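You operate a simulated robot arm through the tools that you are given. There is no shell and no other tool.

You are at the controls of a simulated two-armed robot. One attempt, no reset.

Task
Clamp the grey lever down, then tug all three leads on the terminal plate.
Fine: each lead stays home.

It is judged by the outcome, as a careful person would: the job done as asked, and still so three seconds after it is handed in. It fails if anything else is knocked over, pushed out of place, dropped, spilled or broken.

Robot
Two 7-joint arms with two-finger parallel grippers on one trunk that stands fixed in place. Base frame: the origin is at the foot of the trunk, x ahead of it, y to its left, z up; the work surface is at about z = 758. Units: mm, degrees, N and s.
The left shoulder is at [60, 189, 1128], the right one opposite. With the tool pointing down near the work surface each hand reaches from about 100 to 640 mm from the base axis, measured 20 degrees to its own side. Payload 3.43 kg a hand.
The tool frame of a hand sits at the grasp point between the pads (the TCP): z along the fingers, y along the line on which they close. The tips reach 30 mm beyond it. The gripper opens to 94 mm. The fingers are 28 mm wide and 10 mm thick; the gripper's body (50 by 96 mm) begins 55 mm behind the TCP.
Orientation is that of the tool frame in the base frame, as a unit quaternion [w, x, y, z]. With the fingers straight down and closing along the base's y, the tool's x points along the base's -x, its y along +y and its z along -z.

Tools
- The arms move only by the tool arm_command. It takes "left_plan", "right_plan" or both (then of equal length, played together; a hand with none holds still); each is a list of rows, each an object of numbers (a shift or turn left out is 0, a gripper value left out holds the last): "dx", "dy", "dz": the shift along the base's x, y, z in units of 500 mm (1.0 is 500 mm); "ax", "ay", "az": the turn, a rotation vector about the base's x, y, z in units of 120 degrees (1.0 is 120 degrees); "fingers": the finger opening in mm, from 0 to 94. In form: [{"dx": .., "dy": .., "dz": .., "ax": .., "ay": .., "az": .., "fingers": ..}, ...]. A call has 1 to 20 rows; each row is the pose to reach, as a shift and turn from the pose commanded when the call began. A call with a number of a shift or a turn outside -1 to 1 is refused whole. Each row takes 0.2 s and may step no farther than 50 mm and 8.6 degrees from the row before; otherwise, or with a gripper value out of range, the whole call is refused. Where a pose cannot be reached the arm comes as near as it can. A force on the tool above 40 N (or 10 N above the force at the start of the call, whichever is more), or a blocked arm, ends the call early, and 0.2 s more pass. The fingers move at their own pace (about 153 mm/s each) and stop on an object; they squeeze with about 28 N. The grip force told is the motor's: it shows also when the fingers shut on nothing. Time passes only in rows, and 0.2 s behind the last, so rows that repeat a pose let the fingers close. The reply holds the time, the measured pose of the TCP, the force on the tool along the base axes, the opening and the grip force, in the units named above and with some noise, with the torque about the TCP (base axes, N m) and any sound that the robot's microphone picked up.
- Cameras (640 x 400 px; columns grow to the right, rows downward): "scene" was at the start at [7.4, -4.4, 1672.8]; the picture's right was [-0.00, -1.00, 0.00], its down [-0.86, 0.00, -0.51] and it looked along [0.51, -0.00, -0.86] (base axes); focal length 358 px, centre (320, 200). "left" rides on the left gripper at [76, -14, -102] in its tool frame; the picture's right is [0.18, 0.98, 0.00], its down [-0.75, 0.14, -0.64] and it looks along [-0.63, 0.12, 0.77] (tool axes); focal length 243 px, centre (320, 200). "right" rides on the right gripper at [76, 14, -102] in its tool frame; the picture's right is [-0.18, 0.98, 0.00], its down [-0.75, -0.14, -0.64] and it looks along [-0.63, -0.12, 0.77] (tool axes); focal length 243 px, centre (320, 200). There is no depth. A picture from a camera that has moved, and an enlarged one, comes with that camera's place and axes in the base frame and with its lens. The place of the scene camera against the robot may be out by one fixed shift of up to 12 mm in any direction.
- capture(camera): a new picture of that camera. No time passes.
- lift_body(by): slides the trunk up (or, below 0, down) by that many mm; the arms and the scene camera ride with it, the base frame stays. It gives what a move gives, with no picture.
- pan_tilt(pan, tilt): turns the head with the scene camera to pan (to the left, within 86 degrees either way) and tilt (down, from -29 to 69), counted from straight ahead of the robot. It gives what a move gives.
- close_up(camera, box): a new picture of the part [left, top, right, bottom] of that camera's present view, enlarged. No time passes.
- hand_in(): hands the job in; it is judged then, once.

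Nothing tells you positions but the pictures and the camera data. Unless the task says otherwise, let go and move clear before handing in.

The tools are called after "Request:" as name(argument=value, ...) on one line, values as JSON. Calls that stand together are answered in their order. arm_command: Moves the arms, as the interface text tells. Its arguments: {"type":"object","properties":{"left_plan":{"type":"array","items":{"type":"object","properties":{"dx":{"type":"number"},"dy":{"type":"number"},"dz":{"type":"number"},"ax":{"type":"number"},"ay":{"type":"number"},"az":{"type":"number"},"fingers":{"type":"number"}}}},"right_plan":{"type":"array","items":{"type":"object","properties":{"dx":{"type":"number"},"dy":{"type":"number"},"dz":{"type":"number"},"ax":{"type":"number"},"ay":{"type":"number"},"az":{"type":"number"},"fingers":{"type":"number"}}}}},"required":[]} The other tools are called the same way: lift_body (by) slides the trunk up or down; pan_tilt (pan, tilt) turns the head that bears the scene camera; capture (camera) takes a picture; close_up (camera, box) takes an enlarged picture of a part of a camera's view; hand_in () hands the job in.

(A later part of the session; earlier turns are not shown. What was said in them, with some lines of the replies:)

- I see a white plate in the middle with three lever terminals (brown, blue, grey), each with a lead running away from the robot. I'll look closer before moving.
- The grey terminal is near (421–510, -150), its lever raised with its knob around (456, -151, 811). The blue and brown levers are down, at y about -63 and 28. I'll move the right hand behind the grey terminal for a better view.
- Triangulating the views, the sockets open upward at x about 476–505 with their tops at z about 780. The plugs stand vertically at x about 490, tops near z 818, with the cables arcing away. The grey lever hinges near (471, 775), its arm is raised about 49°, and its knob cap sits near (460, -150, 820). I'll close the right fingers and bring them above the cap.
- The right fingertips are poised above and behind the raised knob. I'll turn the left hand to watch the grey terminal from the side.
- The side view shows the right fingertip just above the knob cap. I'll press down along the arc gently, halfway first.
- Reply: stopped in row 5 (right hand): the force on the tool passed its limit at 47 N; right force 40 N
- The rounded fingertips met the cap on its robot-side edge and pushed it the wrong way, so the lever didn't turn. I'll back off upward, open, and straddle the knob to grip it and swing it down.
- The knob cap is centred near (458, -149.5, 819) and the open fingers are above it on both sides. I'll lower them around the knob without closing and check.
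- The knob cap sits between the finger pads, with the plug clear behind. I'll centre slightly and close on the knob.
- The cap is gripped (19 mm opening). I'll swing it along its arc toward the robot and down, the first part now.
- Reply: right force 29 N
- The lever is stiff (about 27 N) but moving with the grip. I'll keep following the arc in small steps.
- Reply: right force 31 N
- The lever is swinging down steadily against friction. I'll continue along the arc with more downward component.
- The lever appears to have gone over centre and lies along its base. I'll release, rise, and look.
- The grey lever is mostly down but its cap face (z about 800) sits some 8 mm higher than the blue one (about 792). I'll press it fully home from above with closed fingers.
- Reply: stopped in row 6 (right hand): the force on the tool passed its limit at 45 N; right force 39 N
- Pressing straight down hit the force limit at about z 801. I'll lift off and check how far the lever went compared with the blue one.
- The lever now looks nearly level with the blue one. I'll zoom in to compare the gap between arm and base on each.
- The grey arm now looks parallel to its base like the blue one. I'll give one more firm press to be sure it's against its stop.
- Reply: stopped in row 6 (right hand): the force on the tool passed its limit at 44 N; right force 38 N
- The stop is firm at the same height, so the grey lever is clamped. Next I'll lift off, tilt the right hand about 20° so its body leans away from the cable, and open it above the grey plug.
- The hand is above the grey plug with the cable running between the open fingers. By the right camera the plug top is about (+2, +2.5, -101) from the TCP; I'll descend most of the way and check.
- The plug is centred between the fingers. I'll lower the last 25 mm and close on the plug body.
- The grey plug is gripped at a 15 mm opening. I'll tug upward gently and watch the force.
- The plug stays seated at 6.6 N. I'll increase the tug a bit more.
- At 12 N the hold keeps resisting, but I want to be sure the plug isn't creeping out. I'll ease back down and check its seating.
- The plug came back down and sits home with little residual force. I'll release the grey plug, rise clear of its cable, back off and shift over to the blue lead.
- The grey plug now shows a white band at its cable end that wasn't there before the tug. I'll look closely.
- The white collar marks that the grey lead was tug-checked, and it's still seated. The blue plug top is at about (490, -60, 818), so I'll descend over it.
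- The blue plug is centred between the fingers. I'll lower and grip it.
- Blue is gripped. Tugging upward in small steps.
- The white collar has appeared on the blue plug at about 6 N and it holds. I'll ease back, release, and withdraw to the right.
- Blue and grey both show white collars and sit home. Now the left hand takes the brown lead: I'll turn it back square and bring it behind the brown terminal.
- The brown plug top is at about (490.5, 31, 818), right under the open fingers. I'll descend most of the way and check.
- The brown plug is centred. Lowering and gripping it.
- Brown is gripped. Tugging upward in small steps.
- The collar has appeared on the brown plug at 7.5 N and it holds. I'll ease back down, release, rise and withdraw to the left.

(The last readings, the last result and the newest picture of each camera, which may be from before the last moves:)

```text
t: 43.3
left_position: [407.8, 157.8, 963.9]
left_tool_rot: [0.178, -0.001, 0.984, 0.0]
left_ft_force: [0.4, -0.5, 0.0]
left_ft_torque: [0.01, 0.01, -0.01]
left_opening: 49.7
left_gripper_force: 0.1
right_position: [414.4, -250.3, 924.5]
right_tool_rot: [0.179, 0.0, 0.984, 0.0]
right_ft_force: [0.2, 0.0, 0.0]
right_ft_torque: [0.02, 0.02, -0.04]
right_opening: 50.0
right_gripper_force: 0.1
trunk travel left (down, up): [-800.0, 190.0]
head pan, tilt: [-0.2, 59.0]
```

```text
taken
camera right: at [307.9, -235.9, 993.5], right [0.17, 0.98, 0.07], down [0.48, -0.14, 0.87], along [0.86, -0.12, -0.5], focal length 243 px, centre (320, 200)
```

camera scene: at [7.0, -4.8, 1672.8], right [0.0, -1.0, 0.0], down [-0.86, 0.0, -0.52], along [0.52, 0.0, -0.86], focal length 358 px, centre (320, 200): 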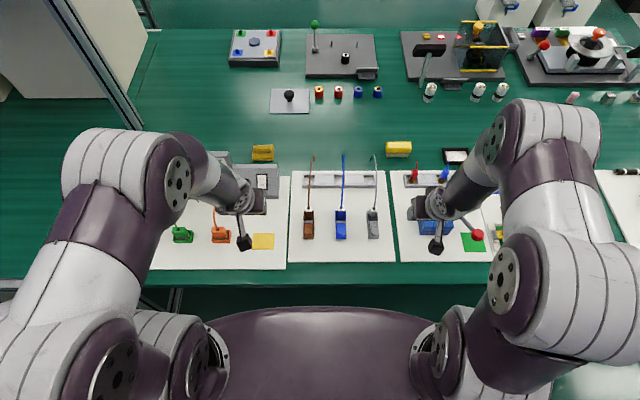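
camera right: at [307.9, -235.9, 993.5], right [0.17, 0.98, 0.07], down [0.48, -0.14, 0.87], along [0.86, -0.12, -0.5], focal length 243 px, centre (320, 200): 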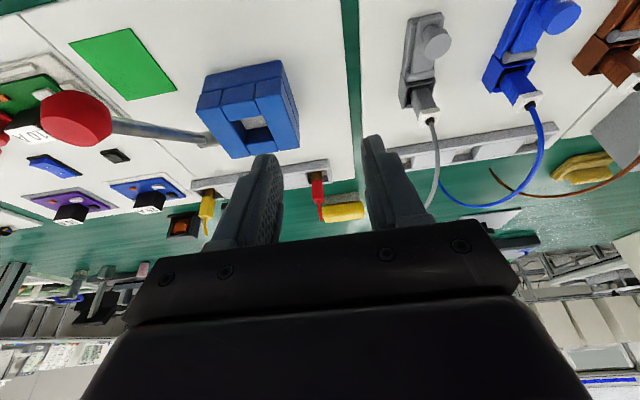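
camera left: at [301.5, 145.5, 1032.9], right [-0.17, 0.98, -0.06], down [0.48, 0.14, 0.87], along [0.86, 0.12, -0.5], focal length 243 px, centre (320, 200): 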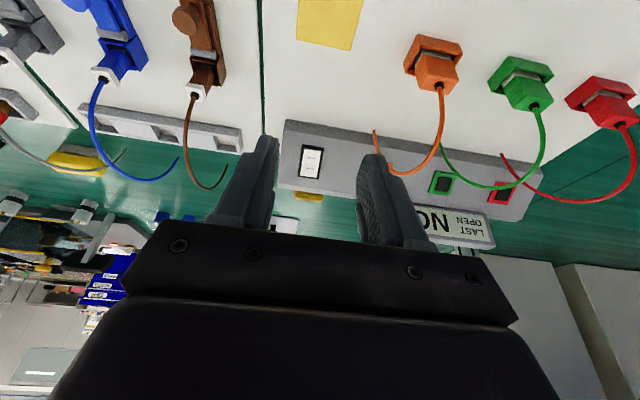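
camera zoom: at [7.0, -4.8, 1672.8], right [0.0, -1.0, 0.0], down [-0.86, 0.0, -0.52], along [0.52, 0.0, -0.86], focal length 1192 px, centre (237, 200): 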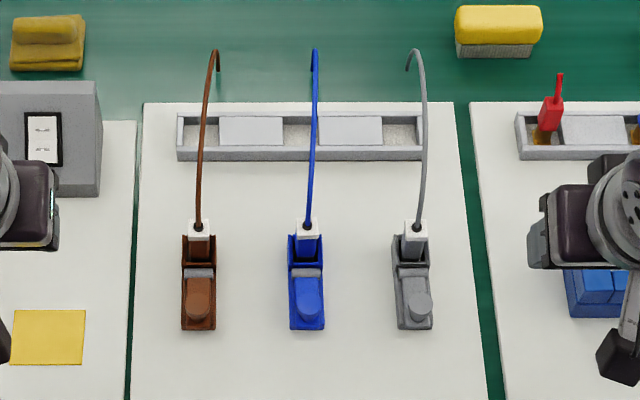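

All three plugs show white collars. A last close look to confirm the plugs are seated equally and the levers are down.

Request:
close_up(camera="scene", box=[295, 200, 395, 250])

Request:
close_up(camera="right", box=[380, 0, 560, 130])

Request:
close_up(camera="left", box=[0, 0, 240, 120])

```text
6.40 times, centred on (345, 225) of scene
camera zoom: at [7.0, -4.8, 1672.8], right [0.0, -1.0, 0.0], down [-0.86, 0.0, -0.52], along [0.52, 0.0, -0.86], focal length 2288 px, centre (160, 40)
```

zoom: 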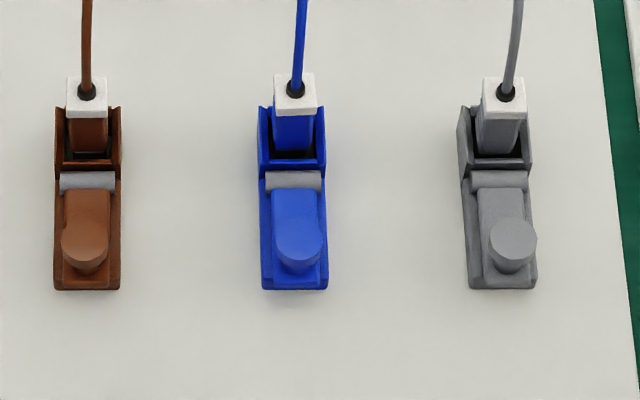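

```text
3.08 times, centred on (470, 65) of right
camera zoom: at [307.9, -235.9, 993.5], right [0.17, 0.98, 0.07], down [0.48, -0.14, 0.87], along [0.86, -0.12, -0.5], focal length 746 px, centre (-142, 615)
```

zoom: 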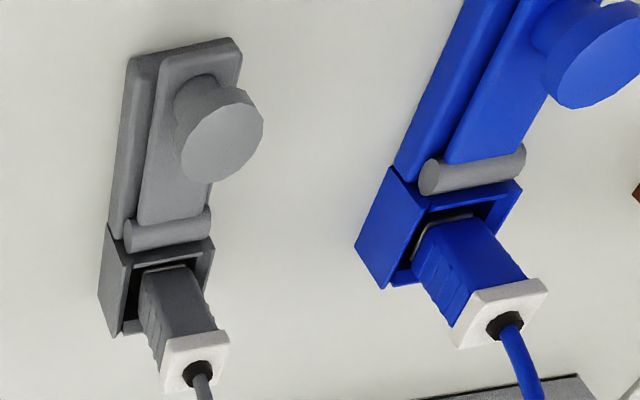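

```text
2.67 times, centred on (120, 60) of left
camera zoom: at [301.5, 145.5, 1032.9], right [-0.17, 0.98, -0.06], down [0.48, 0.14, 0.87], along [0.86, 0.12, -0.5], focal length 647 px, centre (853, 573)
```

zoom: 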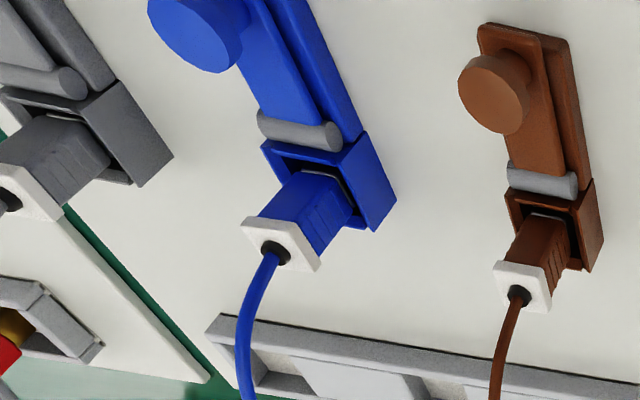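

All three levers lie flat. The three plugs sit at the same depth with white collars showing, both hands are clear, and nothing else has moved. Handing in.

Request:
hand_in()

```text
The job is handed in.
```

The grey lever is clamped down and I tugged all three leads on the terminal plate. Each lead is still seated. The job is handed in, and no verdict has come back yet.

- **Grey lever:** it was stiff, so I gripped the knob and swung it over. I then pressed it twice from above, to about 45 N. The second press stopped at the same height as the first, and the lever now lies flat like the blue and brown ones.
- **Tugs:** I gripped each plug and pulled straight up, to about 12 N on grey, 6 N on blue and 7.5 N on brown. A white collar appeared on each plug during its tug, which I took as a sign the tug had registered.
- **Grey lead:** at 12 N the plug seemed to lift a few millimetres in its socket, and it went back down when I eased off. I kept the other two pulls lighter for that reason.

In the last pictures all three plugs sit at the same depth, both hands are clear of the plate, and nothing else appears to have moved.
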